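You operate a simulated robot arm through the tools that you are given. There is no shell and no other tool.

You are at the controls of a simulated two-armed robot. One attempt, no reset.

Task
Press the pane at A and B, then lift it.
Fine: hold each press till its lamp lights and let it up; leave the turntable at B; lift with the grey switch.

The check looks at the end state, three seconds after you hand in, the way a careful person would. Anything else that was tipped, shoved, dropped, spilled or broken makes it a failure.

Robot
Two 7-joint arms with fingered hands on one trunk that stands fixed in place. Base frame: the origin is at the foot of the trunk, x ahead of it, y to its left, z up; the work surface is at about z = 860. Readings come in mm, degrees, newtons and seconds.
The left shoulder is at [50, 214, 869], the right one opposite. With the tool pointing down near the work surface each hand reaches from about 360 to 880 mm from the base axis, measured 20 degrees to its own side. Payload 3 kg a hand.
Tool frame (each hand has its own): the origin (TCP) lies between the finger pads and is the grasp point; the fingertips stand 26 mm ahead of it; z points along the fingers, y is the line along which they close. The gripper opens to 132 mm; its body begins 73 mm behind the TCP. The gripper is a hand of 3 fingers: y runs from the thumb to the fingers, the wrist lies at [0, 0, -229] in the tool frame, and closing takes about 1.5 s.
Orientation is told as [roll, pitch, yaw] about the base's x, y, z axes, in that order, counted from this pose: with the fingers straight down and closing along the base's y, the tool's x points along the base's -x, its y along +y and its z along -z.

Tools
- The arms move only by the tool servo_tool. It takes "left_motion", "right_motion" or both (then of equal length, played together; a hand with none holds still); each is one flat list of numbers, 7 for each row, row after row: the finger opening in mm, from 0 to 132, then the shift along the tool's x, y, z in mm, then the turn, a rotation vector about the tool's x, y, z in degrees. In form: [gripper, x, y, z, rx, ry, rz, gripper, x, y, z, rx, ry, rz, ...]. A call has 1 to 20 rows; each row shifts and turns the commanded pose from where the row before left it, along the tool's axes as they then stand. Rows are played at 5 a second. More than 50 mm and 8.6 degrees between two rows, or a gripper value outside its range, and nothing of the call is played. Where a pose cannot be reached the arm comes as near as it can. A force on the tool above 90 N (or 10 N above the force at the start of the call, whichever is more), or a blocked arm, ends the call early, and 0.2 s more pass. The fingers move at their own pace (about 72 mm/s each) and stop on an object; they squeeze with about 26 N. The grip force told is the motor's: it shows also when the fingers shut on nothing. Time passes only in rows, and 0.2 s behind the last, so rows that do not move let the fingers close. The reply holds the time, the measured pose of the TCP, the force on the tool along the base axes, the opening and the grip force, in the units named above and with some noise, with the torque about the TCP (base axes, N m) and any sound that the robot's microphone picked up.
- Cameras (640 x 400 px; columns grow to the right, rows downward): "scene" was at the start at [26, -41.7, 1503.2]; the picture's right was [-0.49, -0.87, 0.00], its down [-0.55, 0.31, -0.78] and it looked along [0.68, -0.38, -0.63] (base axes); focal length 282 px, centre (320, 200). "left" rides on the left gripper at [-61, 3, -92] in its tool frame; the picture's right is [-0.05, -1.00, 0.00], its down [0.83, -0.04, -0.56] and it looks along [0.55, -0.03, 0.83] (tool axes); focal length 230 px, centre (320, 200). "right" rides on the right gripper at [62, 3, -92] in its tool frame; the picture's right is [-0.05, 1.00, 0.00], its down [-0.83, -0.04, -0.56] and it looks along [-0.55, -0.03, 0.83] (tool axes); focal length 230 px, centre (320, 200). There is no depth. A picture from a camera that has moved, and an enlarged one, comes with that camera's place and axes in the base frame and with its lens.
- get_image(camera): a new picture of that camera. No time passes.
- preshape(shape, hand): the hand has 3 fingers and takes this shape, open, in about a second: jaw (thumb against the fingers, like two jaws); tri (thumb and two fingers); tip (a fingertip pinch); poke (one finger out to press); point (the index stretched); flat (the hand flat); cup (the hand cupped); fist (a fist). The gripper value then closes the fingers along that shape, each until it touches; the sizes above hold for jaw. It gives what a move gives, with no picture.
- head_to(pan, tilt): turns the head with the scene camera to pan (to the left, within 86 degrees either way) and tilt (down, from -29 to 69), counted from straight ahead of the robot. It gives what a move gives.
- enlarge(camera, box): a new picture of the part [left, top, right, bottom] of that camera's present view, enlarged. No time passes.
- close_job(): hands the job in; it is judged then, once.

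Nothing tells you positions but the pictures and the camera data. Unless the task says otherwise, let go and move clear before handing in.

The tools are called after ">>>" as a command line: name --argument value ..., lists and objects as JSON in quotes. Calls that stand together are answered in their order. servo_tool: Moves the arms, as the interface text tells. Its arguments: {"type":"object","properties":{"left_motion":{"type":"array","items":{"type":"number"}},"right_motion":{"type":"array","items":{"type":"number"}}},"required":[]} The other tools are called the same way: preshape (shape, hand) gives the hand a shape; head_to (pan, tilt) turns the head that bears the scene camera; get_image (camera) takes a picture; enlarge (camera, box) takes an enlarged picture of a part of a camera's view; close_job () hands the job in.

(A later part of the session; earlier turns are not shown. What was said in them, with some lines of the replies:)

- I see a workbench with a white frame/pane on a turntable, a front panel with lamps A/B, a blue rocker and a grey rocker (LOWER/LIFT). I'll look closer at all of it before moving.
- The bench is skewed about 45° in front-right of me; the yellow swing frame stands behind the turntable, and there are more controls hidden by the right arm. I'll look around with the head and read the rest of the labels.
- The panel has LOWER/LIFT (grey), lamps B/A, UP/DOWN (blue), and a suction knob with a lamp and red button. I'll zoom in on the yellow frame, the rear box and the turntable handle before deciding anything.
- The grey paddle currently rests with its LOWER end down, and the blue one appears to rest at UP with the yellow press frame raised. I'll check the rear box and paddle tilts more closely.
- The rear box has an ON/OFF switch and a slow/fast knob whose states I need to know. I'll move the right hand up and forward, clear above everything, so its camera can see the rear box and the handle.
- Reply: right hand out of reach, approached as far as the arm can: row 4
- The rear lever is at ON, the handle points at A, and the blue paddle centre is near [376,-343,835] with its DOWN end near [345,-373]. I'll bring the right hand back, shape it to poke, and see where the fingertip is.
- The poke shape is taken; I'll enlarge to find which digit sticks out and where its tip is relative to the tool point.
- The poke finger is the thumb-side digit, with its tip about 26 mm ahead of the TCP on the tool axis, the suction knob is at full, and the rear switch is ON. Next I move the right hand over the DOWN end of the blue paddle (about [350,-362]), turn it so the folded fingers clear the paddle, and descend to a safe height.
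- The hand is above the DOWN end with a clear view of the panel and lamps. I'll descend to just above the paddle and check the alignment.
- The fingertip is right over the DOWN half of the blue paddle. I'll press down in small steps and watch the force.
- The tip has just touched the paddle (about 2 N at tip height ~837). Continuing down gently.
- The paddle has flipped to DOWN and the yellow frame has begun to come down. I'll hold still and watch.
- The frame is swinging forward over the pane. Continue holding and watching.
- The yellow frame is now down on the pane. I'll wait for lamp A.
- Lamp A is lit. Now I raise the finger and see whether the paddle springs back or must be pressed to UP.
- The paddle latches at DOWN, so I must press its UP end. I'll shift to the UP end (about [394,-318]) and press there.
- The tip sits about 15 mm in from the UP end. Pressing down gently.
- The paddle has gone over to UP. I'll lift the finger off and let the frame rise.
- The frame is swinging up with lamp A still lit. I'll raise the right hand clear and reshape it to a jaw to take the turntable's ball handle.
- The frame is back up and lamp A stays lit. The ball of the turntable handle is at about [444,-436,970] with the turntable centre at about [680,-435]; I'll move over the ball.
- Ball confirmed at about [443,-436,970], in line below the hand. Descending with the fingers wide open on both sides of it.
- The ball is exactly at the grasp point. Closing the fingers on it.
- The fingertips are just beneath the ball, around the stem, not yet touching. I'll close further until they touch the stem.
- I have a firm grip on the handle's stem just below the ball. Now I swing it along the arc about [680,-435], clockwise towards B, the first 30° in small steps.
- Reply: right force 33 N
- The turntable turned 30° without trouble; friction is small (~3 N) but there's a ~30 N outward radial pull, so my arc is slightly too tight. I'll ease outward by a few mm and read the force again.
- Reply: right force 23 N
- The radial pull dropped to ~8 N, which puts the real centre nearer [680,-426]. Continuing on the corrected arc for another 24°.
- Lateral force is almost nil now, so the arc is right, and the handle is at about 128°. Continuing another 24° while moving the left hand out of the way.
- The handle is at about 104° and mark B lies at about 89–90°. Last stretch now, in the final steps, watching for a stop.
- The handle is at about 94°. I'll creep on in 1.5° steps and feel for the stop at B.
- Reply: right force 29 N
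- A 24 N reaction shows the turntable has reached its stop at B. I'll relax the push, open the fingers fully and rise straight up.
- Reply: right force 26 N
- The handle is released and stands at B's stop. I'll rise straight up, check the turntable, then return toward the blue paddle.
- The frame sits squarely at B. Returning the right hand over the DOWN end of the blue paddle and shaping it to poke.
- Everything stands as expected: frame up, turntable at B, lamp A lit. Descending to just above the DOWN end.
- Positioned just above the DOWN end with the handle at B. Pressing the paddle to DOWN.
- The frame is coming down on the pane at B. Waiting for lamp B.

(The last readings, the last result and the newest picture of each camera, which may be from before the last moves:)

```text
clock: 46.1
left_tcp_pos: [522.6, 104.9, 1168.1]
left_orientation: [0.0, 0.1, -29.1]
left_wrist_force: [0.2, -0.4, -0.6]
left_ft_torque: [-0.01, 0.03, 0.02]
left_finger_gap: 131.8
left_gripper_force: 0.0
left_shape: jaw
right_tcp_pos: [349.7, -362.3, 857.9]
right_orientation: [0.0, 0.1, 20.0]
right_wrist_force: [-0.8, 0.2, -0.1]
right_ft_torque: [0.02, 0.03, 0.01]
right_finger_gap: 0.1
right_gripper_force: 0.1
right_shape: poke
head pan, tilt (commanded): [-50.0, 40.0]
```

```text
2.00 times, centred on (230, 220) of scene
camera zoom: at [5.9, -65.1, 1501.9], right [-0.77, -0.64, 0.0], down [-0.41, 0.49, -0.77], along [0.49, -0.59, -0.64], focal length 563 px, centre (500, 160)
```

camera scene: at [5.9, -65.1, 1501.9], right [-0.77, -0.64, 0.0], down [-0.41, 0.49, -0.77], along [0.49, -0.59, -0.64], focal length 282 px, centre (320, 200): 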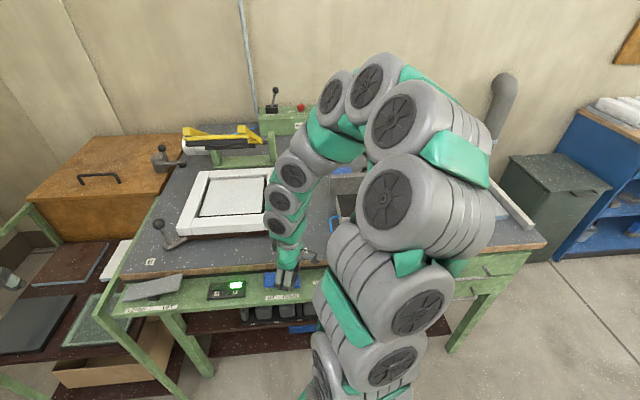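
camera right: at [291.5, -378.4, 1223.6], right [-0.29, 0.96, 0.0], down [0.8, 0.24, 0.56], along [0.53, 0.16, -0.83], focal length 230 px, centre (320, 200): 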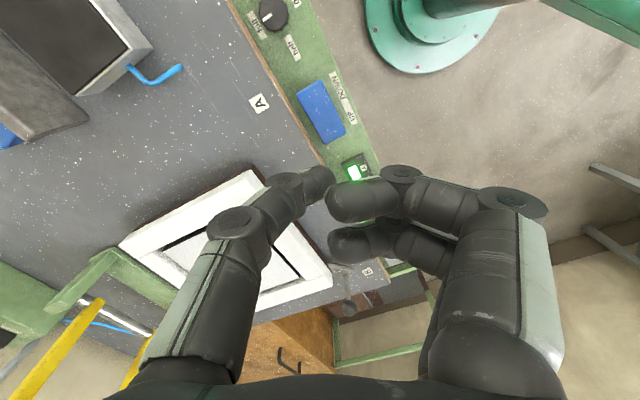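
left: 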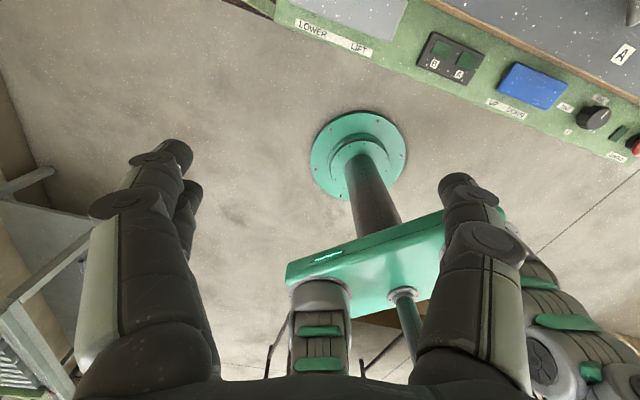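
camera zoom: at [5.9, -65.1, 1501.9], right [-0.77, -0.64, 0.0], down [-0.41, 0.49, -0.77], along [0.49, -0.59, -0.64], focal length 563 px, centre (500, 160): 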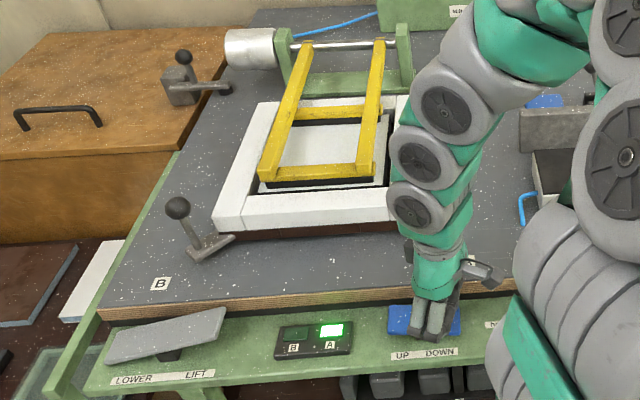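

>>> servo_tool --right_motion '[0, 0, 0, 0, 0, 0, 0, 0, 0, 0, 0, 0, 0, 0]'

>>> enlarge --camera "scene" --box '[120, 120, 340, 320]'

```text
clock: 46.7
left_tcp_pos: [522.5, 104.5, 1168.4]
left_orientation: [0.0, 0.1, -29.1]
left_wrist_force: [-0.1, 0.4, 0.6]
left_ft_torque: [0.01, 0.01, 0.02]
left_finger_gap: 131.8
left_gripper_force: 0.1
left_shape: jaw
right_tcp_pos: [349.5, -361.9, 859.0]
right_orientation: [0.0, 0.0, 20.0]
right_wrist_force: [-0.2, -0.4, 0.8]
right_ft_torque: [0.01, 0.02, 0.02]
right_finger_gap: 0.2
right_gripper_force: 0.1
right_shape: poke
head pan, tilt (commanded): [-50.0, 40.0]
```

```text
2.00 times, centred on (230, 220) of scene
camera zoom: at [6.0, -65.1, 1501.9], right [-0.77, -0.64, 0.0], down [-0.41, 0.49, -0.77], along [0.49, -0.59, -0.64], focal length 563 px, centre (500, 160)
```

zoom: 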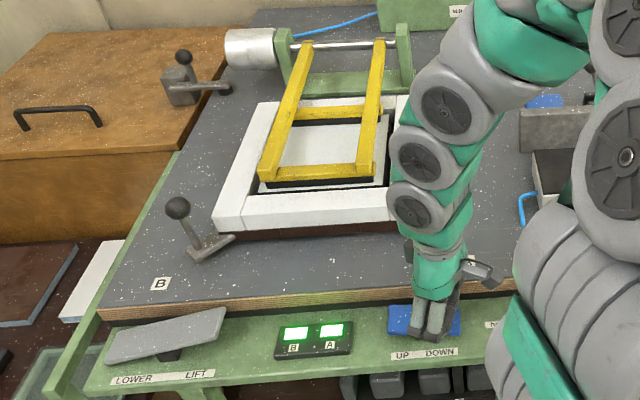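

Lamp B is lit too; both lamps are on. Now I go to the UP end and press it to let the frame rise.

>>> servo_tool --right_motion '[0, 0, 0, -15, 0, 0, 0, 0, 0, 0, -13, 0, 0, 0, 0, -28, 12.7, 0, 0, 0, 0, 0, -28, 12.7, 0, 0, 0, 0, 0, 0, 0, 8, 0, 0, 0, 0, 0, 0, 8, 0, 0, 0]'

>>> enlarge --camera "scene" --box '[200, 250, 320, 320]'

```text
clock: 48.1
left_tcp_pos: [522.0, 104.2, 1169.1]
left_orientation: [0.0, 0.0, -29.0]
left_wrist_force: [0.2, -0.5, 0.0]
left_ft_torque: [-0.02, 0.0, 0.02]
left_finger_gap: 131.8
left_gripper_force: 0.0
left_shape: jaw
right_tcp_pos: [394.7, -321.4, 872.8]
right_orientation: [0.0, -0.1, 20.0]
right_wrist_force: [-0.1, -0.1, -0.7]
right_ft_torque: [0.02, -0.04, 0.02]
right_finger_gap: 0.0
right_gripper_force: 0.0
right_shape: poke
head pan, tilt (commanded): [-50.0, 40.0]
```

```text
5.33 times, centred on (260, 285) of scene
camera zoom: at [6.0, -65.1, 1501.9], right [-0.77, -0.64, 0.0], down [-0.41, 0.49, -0.77], along [0.49, -0.59, -0.64], focal length 1501 px, centre (640, -253)
```

zoom: 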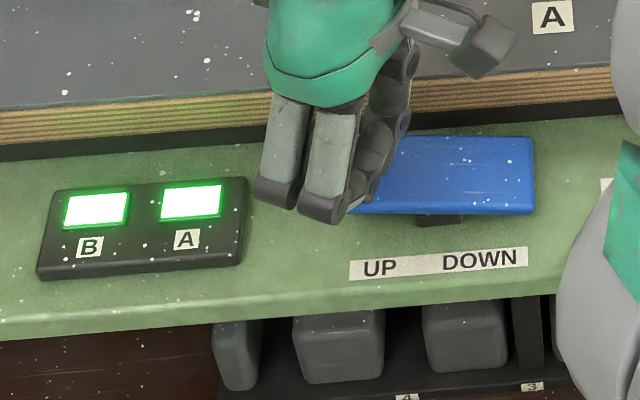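

>>> servo_tool --right_motion '[0, 0, 0, 4, 0, 0, 0, 0, 0, 0, 4, 0, 0, 0, 0, 0, 0, 4, 0, 0, 0, 0, 0, 0, 4, 0, 0, 0, 0, 0, 0, 1, 0, 0, 0]'

>>> enlarge --camera "scene" --box '[200, 250, 320, 320]'

>>> get_image --camera "scene"

```text
clock: 49.3
left_tcp_pos: [520.8, 104.7, 1168.3]
left_orientation: [0.1, 0.0, -29.0]
left_wrist_force: [0.6, 0.3, 0.2]
left_ft_torque: [0.02, -0.02, 0.0]
left_finger_gap: 131.7
left_gripper_force: 0.0
left_shape: jaw
right_tcp_pos: [393.4, -321.0, 854.4]
right_orientation: [-0.1, -0.1, 20.0]
right_wrist_force: [0.5, -3.8, 28.2]
right_ft_torque: [-0.07, 0.18, 0.04]
right_finger_gap: 0.0
right_gripper_force: 0.0
right_shape: poke
head pan, tilt (commanded): [-50.0, 40.0]
```

```text
5.33 times, centred on (260, 285) of scene
camera zoom: at [5.8, -65.0, 1501.9], right [-0.77, -0.64, 0.0], down [-0.41, 0.49, -0.77], along [0.49, -0.59, -0.64], focal length 1501 px, centre (640, -253)
```

zoom: 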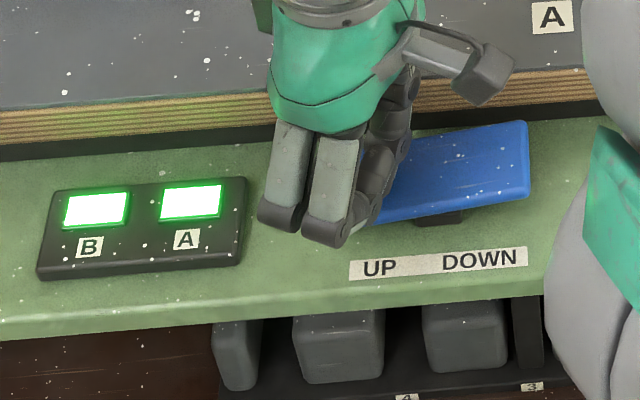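

```text
taken
camera scene: at [5.8, -65.0, 1501.9], right [-0.77, -0.64, 0.0], down [-0.41, 0.49, -0.77], along [0.49, -0.59, -0.64], focal length 282 px, centre (320, 200)
```

scene: 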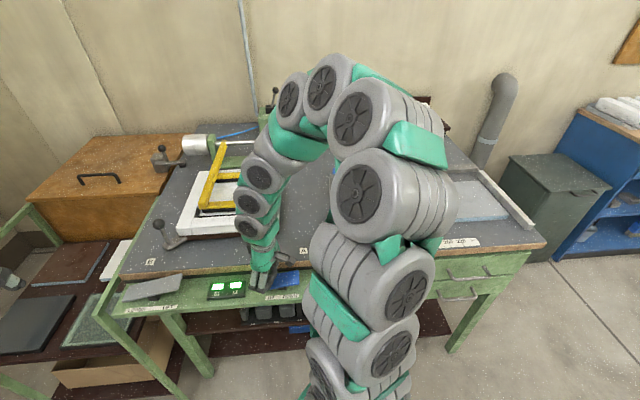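

The blue paddle is at UP again. I'll raise the right hand and let the frame swing fully up before lifting.

>>> servo_tool --right_motion '[0, 0, 0, -10, 0, 0, 0, 0, 0, 0, -20, 0, 0, 0, 0, 0, 0, -40, 0, 0, 0, 0, 0, 0, -40, 0, 0, 0, 0, 0, 0, -40, 0, 0, 0, 0, 0, 0, 0, 0, 0, 0, 0, 0, 0, 0, 0, 0, 0, 0, 0, 0, 0, 0, 0, 0, 0, 0, 0, 0, 0, 0, 0]'

>>> get_image --camera "scene"

>>> get_image --camera "right"

```text
clock: 51.3
left_tcp_pos: [520.9, 105.1, 1168.4]
left_orientation: [0.0, 0.0, -29.0]
left_wrist_force: [-0.4, -0.2, 0.4]
left_ft_torque: [0.0, 0.02, 0.02]
left_finger_gap: 131.9
left_gripper_force: 0.1
left_shape: jaw
right_tcp_pos: [397.7, -321.0, 1000.3]
right_orientation: [0.0, 0.0, 20.0]
right_wrist_force: [0.1, -0.6, 0.0]
right_ft_torque: [0.01, 0.01, 0.01]
right_finger_gap: 0.0
right_gripper_force: 0.2
right_shape: poke
head pan, tilt (commanded): [-50.0, 40.0]
```

```text
taken
camera scene: at [5.9, -65.1, 1501.9], right [-0.77, -0.64, 0.0], down [-0.41, 0.49, -0.77], along [0.49, -0.59, -0.64], focal length 282 px, centre (320, 200)
```

scene: 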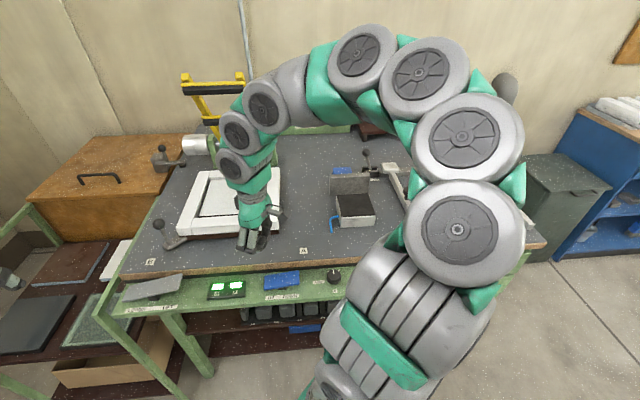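

```text
taken
camera right: at [339.5, -337.9, 1093.4], right [-0.29, 0.96, 0.0], down [0.8, 0.24, 0.55], along [0.53, 0.16, -0.83], focal length 230 px, centre (320, 200)
```

right: 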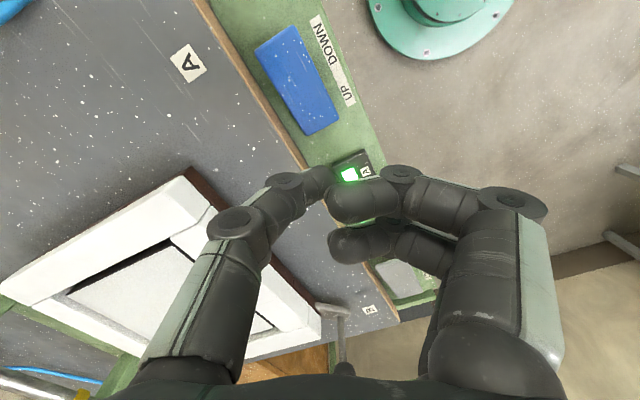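

The frame is nearly up with both lamps lit. I'll move the right hand along over the LIFT end of the grey paddle (about [577,-138]).

>>> servo_tool --right_motion '[0, 0, 0, -40, 0, 0, 0, 0, -38.5, 18.4, 0, 0, 0, 0, 0, -38.5, 18.4, 0, 0, 0, 0, 0, -38.5, 18.4, 0, 0, 0, 0, 0, -38.5, 18.4, 0, 0, 0, 0, 0, -38.5, 18.4, 0, 0, 0, 0, 0, -38.4, 18.2, 0, 0, 0, 0, 0, 0, 0, 0, 0, 0, 0]'

>>> get_image --camera "scene"

>>> get_image --camera "right"

```text
clock: 53.1
left_tcp_pos: [522.0, 104.6, 1168.1]
left_orientation: [0.0, -0.1, -29.0]
left_wrist_force: [0.7, 0.5, 0.3]
left_ft_torque: [0.01, -0.02, -0.01]
left_finger_gap: 131.8
left_gripper_force: 0.1
left_shape: jaw
right_tcp_pos: [571.2, -136.1, 1043.7]
right_orientation: [0.0, -0.1, 20.1]
right_wrist_force: [0.5, 0.7, -0.5]
right_ft_torque: [0.0, 0.0, 0.01]
right_finger_gap: 0.0
right_gripper_force: 0.0
right_shape: poke
head pan, tilt (commanded): [-50.0, 40.0]
```

```text
taken
camera scene: at [5.9, -65.1, 1501.9], right [-0.77, -0.64, 0.0], down [-0.41, 0.49, -0.77], along [0.49, -0.59, -0.64], focal length 282 px, centre (320, 200)
```

scene: 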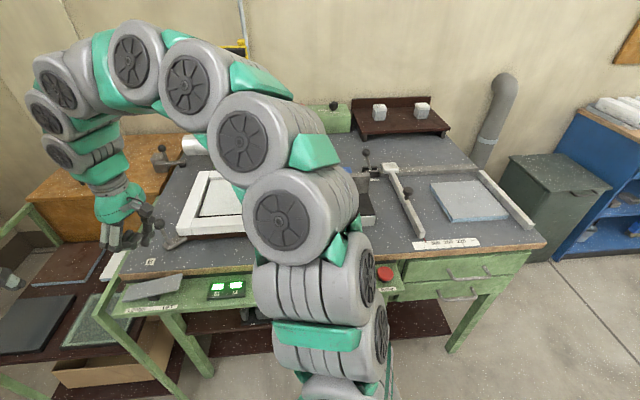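

```text
taken
camera right: at [513.6, -153.8, 1135.6], right [-0.29, 0.96, 0.0], down [0.79, 0.24, 0.56], along [0.53, 0.16, -0.83], focal length 230 px, centre (320, 200)
```

right: 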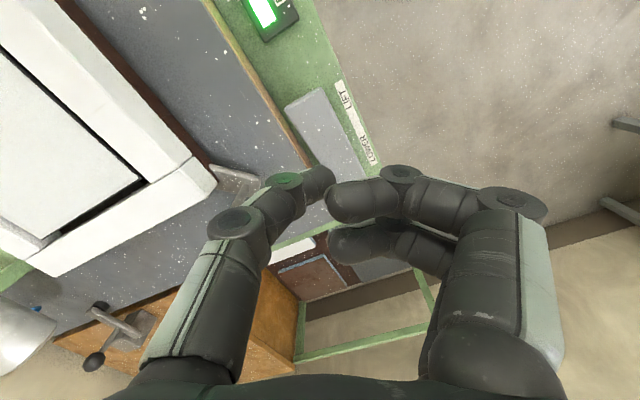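

The LIFT end is just below and slightly aside; I'll correct by a few mm and descend to just above it.

>>> servo_tool --right_motion '[0, -1.2, -4, 38, 0, 0, 0, 0, 0, 0, 38, 0, 0, 0, 0, 0, 0, 38, 0, 0, 0, 0, 0, 0, 38, 0, 0, 0, 0, 0, 0, 0, 0, 0, 0]'

>>> get_image --camera "right"

>>> get_image --camera "scene"

>>> enlarge --camera "scene" --box '[90, 200, 250, 320]'

```text
clock: 54.3
left_tcp_pos: [522.3, 104.2, 1168.1]
left_orientation: [0.1, -0.1, -29.0]
left_wrist_force: [-0.3, -0.5, -0.7]
left_ft_torque: [0.03, -0.02, 0.03]
left_finger_gap: 131.8
left_gripper_force: 0.0
left_shape: jaw
right_tcp_pos: [575.6, -139.8, 891.6]
right_orientation: [0.1, 0.0, 20.0]
right_wrist_force: [-0.6, -0.6, 0.2]
right_ft_torque: [-0.01, 0.0, 0.01]
right_finger_gap: 0.0
right_gripper_force: 0.1
right_shape: poke
head pan, tilt (commanded): [-50.0, 40.0]
```

```text
taken
camera right: at [518.8, -157.8, 984.1], right [-0.29, 0.96, 0.0], down [0.8, 0.24, 0.55], along [0.53, 0.16, -0.83], focal length 230 px, centre (320, 200)
```

right: 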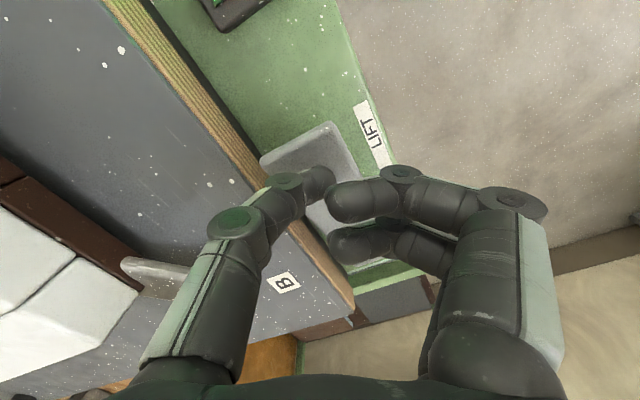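

```text
taken
camera scene: at [5.9, -65.1, 1501.9], right [-0.77, -0.64, 0.0], down [-0.41, 0.49, -0.77], along [0.49, -0.59, -0.64], focal length 282 px, centre (320, 200)
```

scene: 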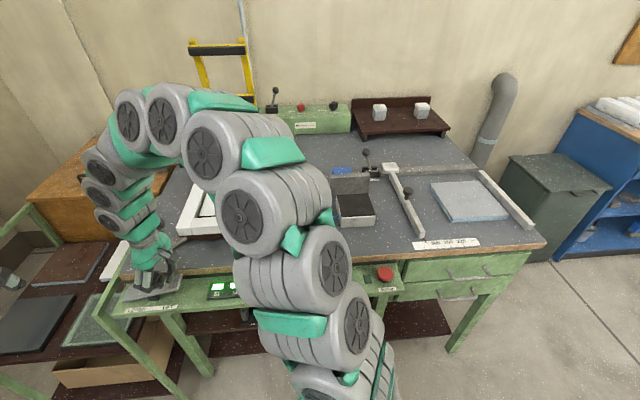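

```text
3.33 times, centred on (170, 260) of scene
camera zoom: at [5.9, -65.1, 1501.9], right [-0.77, -0.64, 0.0], down [-0.41, 0.49, -0.77], along [0.49, -0.59, -0.64], focal length 938 px, centre (820, 0)
```

zoom: 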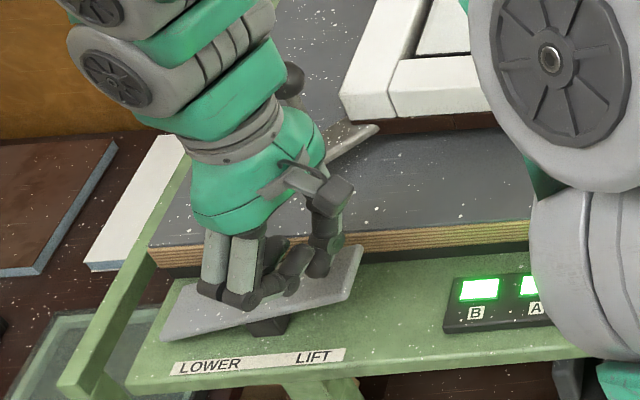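

The fingertip is over the LIFT half of the grey paddle, the press frame is fully up, both lamps are on. Pressing down step by step.

>>> servo_tool --right_motion '[0, 0, 0, 5, 0, 0, 0, 0, 0, 0, 5, 0, 0, 0, 0, 0, 0, 4, 0, 0, 0, 0, 0, 0, 4, 0, 0, 0]'

>>> enlarge --camera "scene" --box '[90, 200, 250, 320]'

```text
clock: 55.3
left_tcp_pos: [522.3, 104.3, 1168.8]
left_orientation: [0.0, 0.0, -29.0]
left_wrist_force: [0.4, -0.3, 1.0]
left_ft_torque: [-0.02, -0.01, 0.02]
left_finger_gap: 131.7
left_gripper_force: 0.1
left_shape: jaw
right_tcp_pos: [575.2, -140.5, 872.8]
right_orientation: [0.0, 0.0, 20.0]
right_wrist_force: [-2.0, -1.8, 13.8]
right_ft_torque: [-0.01, 0.15, 0.02]
right_finger_gap: 0.0
right_gripper_force: 0.2
right_shape: poke
head pan, tilt (commanded): [-50.0, 40.0]
```

```text
3.33 times, centred on (170, 260) of scene
camera zoom: at [5.8, -65.1, 1501.9], right [-0.77, -0.64, 0.0], down [-0.41, 0.49, -0.77], along [0.49, -0.59, -0.64], focal length 938 px, centre (820, 0)
```

zoom: 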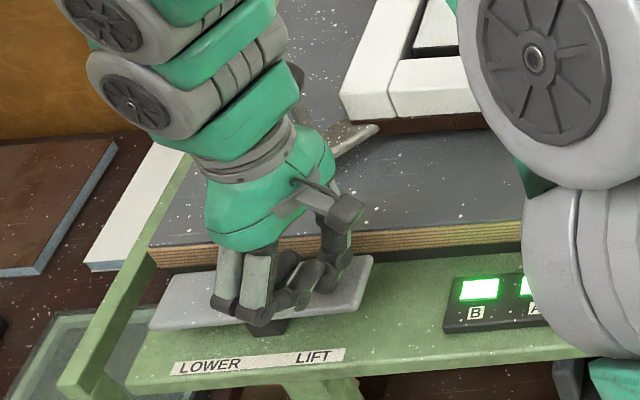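

>>> servo_tool --right_motion '[0, 0, 0, 4, 0, 0, 0, 0, 0, 0, 4, 0, 0, 0]'

>>> get_image --camera "scene"

>>> enlarge --camera "scene" --box '[90, 200, 250, 320]'

```text
clock: 55.9
left_tcp_pos: [521.8, 104.0, 1168.9]
left_orientation: [0.0, 0.0, -29.0]
left_wrist_force: [0.0, 0.3, 0.2]
left_ft_torque: [-0.01, 0.02, 0.01]
left_finger_gap: 131.9
left_gripper_force: 0.0
left_shape: jaw
right_tcp_pos: [573.8, -140.5, 864.9]
right_orientation: [0.0, -0.1, 20.0]
right_wrist_force: [0.7, -0.1, 0.1]
right_ft_torque: [-0.01, -0.02, 0.02]
right_finger_gap: 0.0
right_gripper_force: 0.1
right_shape: poke
head pan, tilt (commanded): [-50.0, 40.0]
```

```text
taken
camera scene: at [6.0, -65.1, 1501.9], right [-0.77, -0.64, 0.0], down [-0.41, 0.49, -0.77], along [0.49, -0.59, -0.64], focal length 282 px, centre (320, 200)
```

scene: 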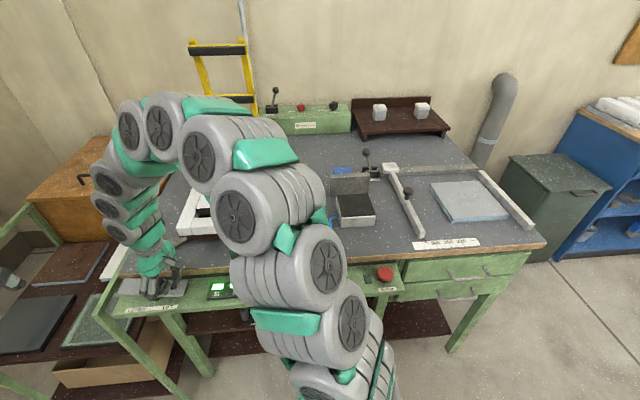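

```text
3.33 times, centred on (170, 260) of scene
camera zoom: at [6.0, -65.1, 1501.9], right [-0.77, -0.64, 0.0], down [-0.41, 0.49, -0.77], along [0.49, -0.59, -0.64], focal length 938 px, centre (820, 0)
```

zoom: 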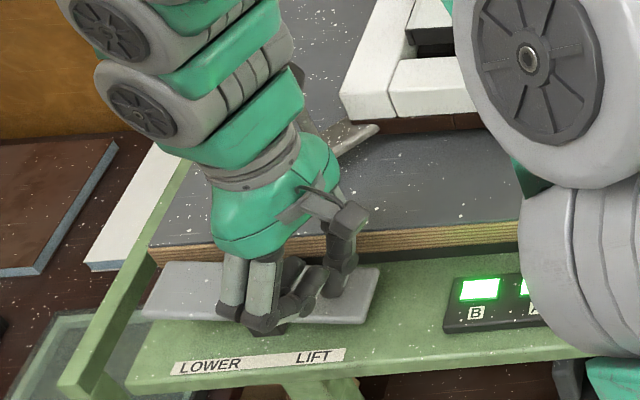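

The grey paddle has gone over to LIFT and the pane seems to be moving. I'll hold still and watch it.

>>> servo_tool --right_motion '[0, 0, 0, 0, 0, 0, 0, 0, 0, 0, 0, 0, 0, 0, 0, 0, 0, 0, 0, 0, 0, 0, 0, 0, 0, 0, 0, 0]'

>>> get_image --camera "scene"

>>> get_image --camera "right"

```text
clock: 56.9
left_tcp_pos: [520.3, 105.2, 1168.0]
left_orientation: [0.0, 0.0, -29.0]
left_wrist_force: [0.2, -0.3, -0.4]
left_ft_torque: [0.0, 0.0, 0.04]
left_finger_gap: 131.6
left_gripper_force: 0.0
left_shape: jaw
right_tcp_pos: [574.4, -141.0, 864.7]
right_orientation: [0.0, 0.0, 20.0]
right_wrist_force: [-0.7, -0.2, -0.2]
right_ft_torque: [-0.01, 0.0, 0.01]
right_finger_gap: 0.0
right_gripper_force: 0.0
right_shape: poke
head pan, tilt (commanded): [-50.0, 40.0]
```

```text
taken
camera scene: at [5.9, -65.1, 1501.9], right [-0.77, -0.64, 0.0], down [-0.41, 0.49, -0.77], along [0.49, -0.59, -0.64], focal length 282 px, centre (320, 200)
```

scene: 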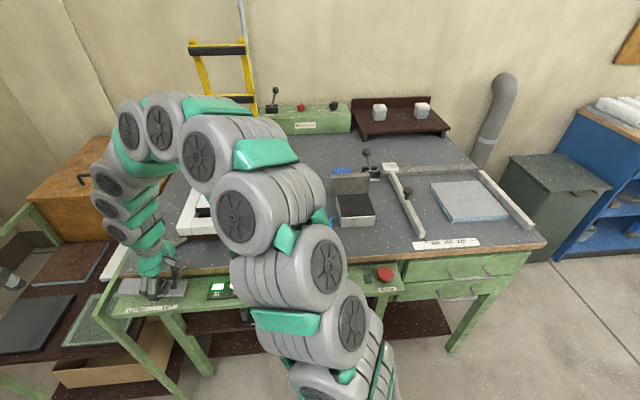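

```text
taken
camera right: at [517.2, -159.0, 957.5], right [-0.29, 0.96, 0.0], down [0.8, 0.24, 0.56], along [0.53, 0.16, -0.83], focal length 230 px, centre (320, 200)
```

right: 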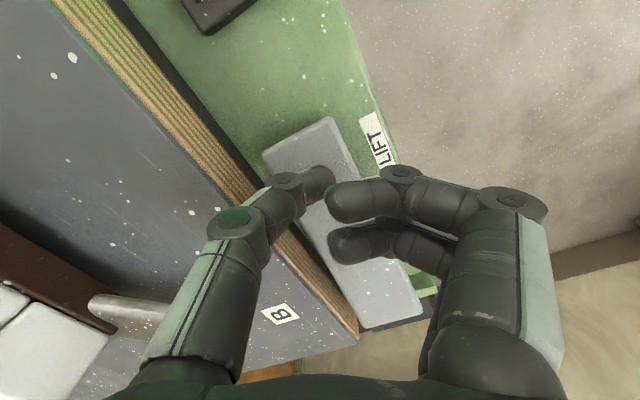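

The paddle is at LIFT. I'll lift the finger off a little and check that it stays, then see what the pane does.

>>> servo_tool --right_motion '[0, 0, 0, -10, 0, 0, 0, 0, 0, 0, -20, 0, 0, 0, 0, 0, 0, -40, 0, 0, 0, 0, 0, 0, -40, 0, 0, 0]'

>>> get_image --camera "right"

>>> get_image --camera "scene"

```text
clock: 57.9
left_tcp_pos: [521.3, 104.7, 1169.2]
left_orientation: [0.0, 0.0, -28.9]
left_wrist_force: [-0.2, -0.5, 0.8]
left_ft_torque: [-0.03, -0.04, -0.03]
left_finger_gap: 131.8
left_gripper_force: 0.1
left_shape: jaw
right_tcp_pos: [574.2, -141.2, 973.6]
right_orientation: [0.0, 0.0, 20.0]
right_wrist_force: [0.7, 0.2, 0.0]
right_ft_torque: [0.04, 0.0, -0.02]
right_finger_gap: 0.3
right_gripper_force: 0.1
right_shape: poke
head pan, tilt (commanded): [-50.0, 40.0]
```

```text
taken
camera right: at [516.9, -159.6, 1066.3], right [-0.29, 0.96, 0.0], down [0.8, 0.24, 0.56], along [0.53, 0.16, -0.83], focal length 230 px, centre (320, 200)
```

right: 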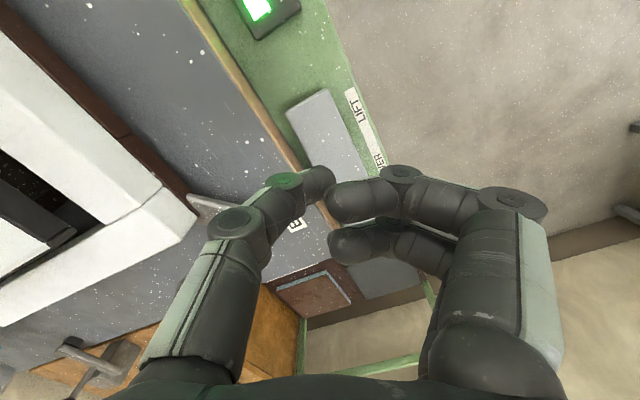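

```text
taken
camera scene: at [5.9, -65.1, 1501.9], right [-0.77, -0.64, 0.0], down [-0.41, 0.49, -0.77], along [0.49, -0.59, -0.64], focal length 282 px, centre (320, 200)
```

scene: 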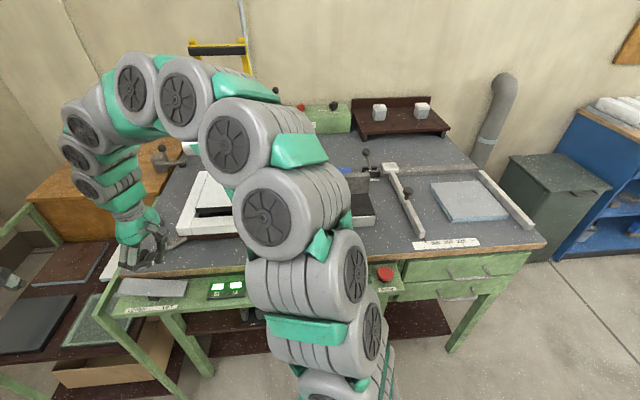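

The grey paddle stays at LIFT and the pane looks to be moving in its frame. I'll withdraw the right hand up and back to the right for a clear look.

>>> servo_tool --right_motion '[0, 0, 0, -45, 0, 0, 0, 0, 0, 0, -45, 0, 0, 0, 0, 0, 0, -45, 0, 0, 0, 0, 38.5, -18.4, 0, 0, 0, 0, 0, 38.5, -18.4, 0, 0, 0, 0, 0, 38.5, -18.4, 0, 0, 0, 0, 0, 38.5, -18.4, 0, 0, 0, 0, 0, 38.5, -18.4, 0, 0, 0, 0, 0, 38.5, -18.4, 0, 0, 0, 0, 0, 0, -40, 0, 0, 0, 0, 0, 0, -40, 0, 0, 0, 0]'

>>> get_image --camera "scene"

>>> get_image --camera "right"

```text
clock: 60.3
left_tcp_pos: [522.7, 103.2, 1168.0]
left_orientation: [0.0, 0.0, -29.0]
left_wrist_force: [-0.5, 0.0, -0.1]
left_ft_torque: [0.04, 0.04, -0.01]
left_finger_gap: 132.0
left_gripper_force: 0.0
left_shape: jaw
right_tcp_pos: [424.5, -403.9, 1109.3]
right_orientation: [0.0, 0.1, 20.0]
right_wrist_force: [0.2, 0.1, -0.4]
right_ft_torque: [0.01, -0.01, -0.01]
right_finger_gap: 0.0
right_gripper_force: 0.0
right_shape: poke
head pan, tilt (commanded): [-50.0, 40.0]
```

```text
taken
camera scene: at [6.0, -65.2, 1501.9], right [-0.77, -0.64, 0.0], down [-0.41, 0.49, -0.77], along [0.49, -0.59, -0.64], focal length 282 px, centre (320, 200)
```

scene: 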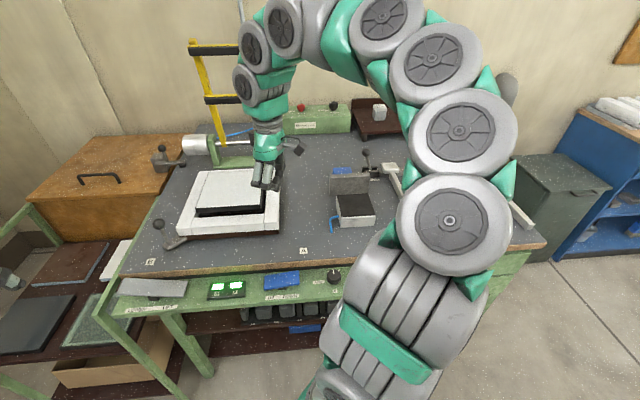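

```text
taken
camera right: at [367.3, -422.3, 1201.8], right [-0.29, 0.96, 0.0], down [0.79, 0.24, 0.56], along [0.53, 0.16, -0.83], focal length 230 px, centre (320, 200)
```

right: 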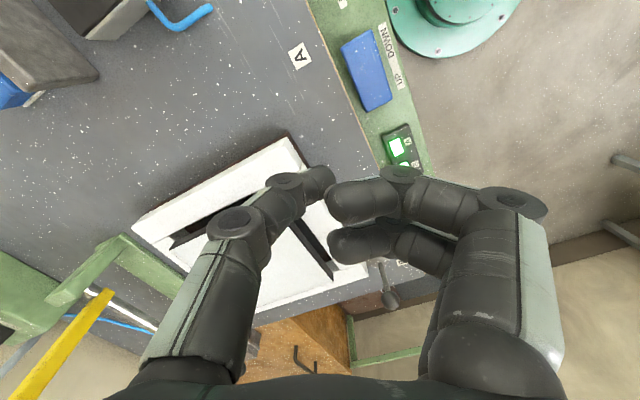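

The pane is rising out of the frame. I'll zoom in to see how far it's gone and move the hand farther off.

>>> enlarge --camera "scene" --box '[100, 130, 320, 310]'

>>> servo_tool --right_motion '[0, 10, -40, -10, 0, 0, 0, 0, 10, -40, -10, 0, 0, 0, 0, 10, -30, -10, 0, 0, 0, 0, 0, 0, 0, 0, 0, 0, 0, 0, 0, 0, 0, 0, 0, 0, 0, 0, 0, 0, 0, 0]'

>>> enlarge --camera "scene" --box '[100, 130, 320, 310]'

>>> get_image --camera "scene"

```text
2.22 times, centred on (210, 220) of scene
camera zoom: at [6.0, -65.2, 1501.9], right [-0.77, -0.64, 0.0], down [-0.41, 0.49, -0.77], along [0.49, -0.59, -0.64], focal length 626 px, centre (564, 156)
```

zoom: 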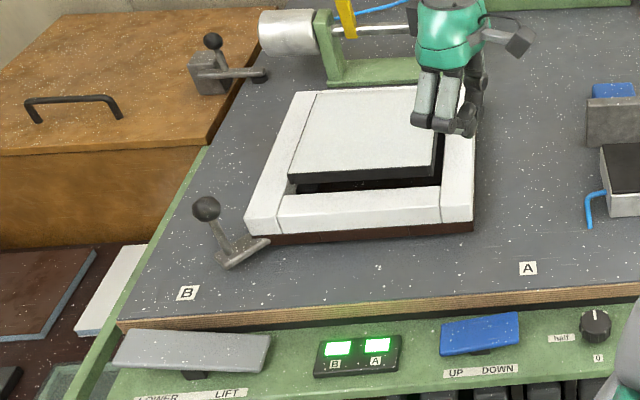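

```text
clock: 61.7
left_tcp_pos: [522.1, 103.7, 1167.9]
left_orientation: [0.0, -0.1, -29.0]
left_wrist_force: [0.9, -0.1, -0.4]
left_ft_torque: [0.04, -0.03, -0.04]
left_finger_gap: 131.5
left_gripper_force: 0.1
left_shape: jaw
right_tcp_pos: [435.1, -514.8, 1139.3]
right_orientation: [0.0, 0.0, 20.0]
right_wrist_force: [-0.9, 0.0, -0.1]
right_ft_torque: [-0.01, -0.01, -0.02]
right_finger_gap: 0.0
right_gripper_force: 0.0
right_shape: poke
head pan, tilt (commanded): [-50.0, 40.0]
```

```text
2.22 times, centred on (210, 220) of scene
camera zoom: at [5.9, -65.1, 1501.9], right [-0.77, -0.64, 0.0], down [-0.41, 0.49, -0.77], along [0.49, -0.59, -0.64], focal length 626 px, centre (564, 156)
```

zoom: 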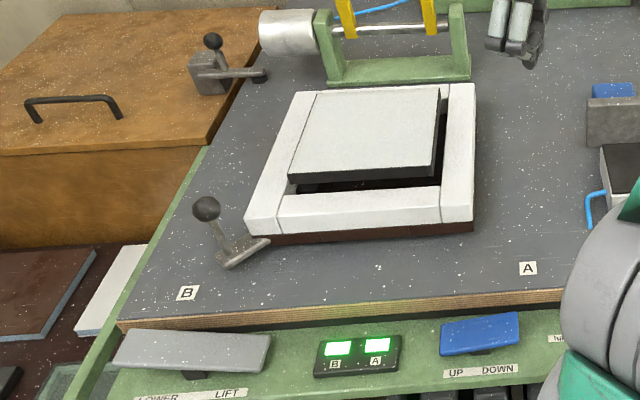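

```text
taken
camera scene: at [5.9, -65.1, 1501.9], right [-0.77, -0.64, 0.0], down [-0.41, 0.49, -0.77], along [0.49, -0.59, -0.64], focal length 282 px, centre (320, 200)
```

scene: 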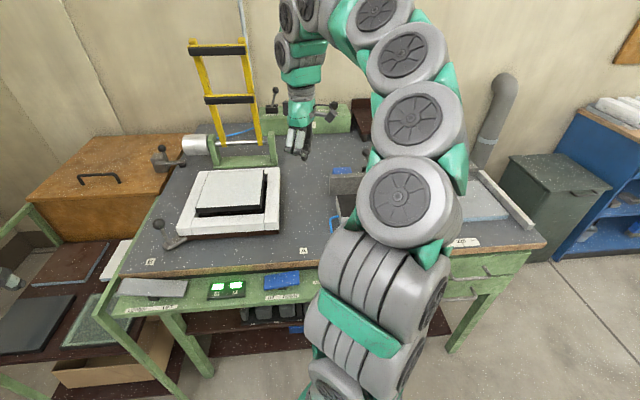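

The pane stands lifted and steady, both lamps are lit, the press frame is up, the blue paddle is at UP, the grey at LIFT, and the handle ball sits at about [680,-198], exactly 90° round at B's stop. Both hands are clear, so I hand the job in.

>>> close_job

```text
The job is handed in.
```

The job is done and handed in: the pane was pressed at A and at B, then lifted with the grey switch. I haven't seen the check's verdict.

- **Presses:** I held the blue switch at DOWN until lamp A lit, then put it back to UP. I did the same at B. Both lamps were still lit when I handed in, and the press frame was up.
- **Turntable:** I swung it round by its handle until it met the stop at B, a quarter turn from A, and left it there.
- **Lift:** The grey switch stayed at LIFT. The pane stood raised out of its frame and did not move over the last second or so that I watched.
- **Surroundings:** I saw nothing tipped, shoved or dropped. Both hands were let go and clear before I handed in.
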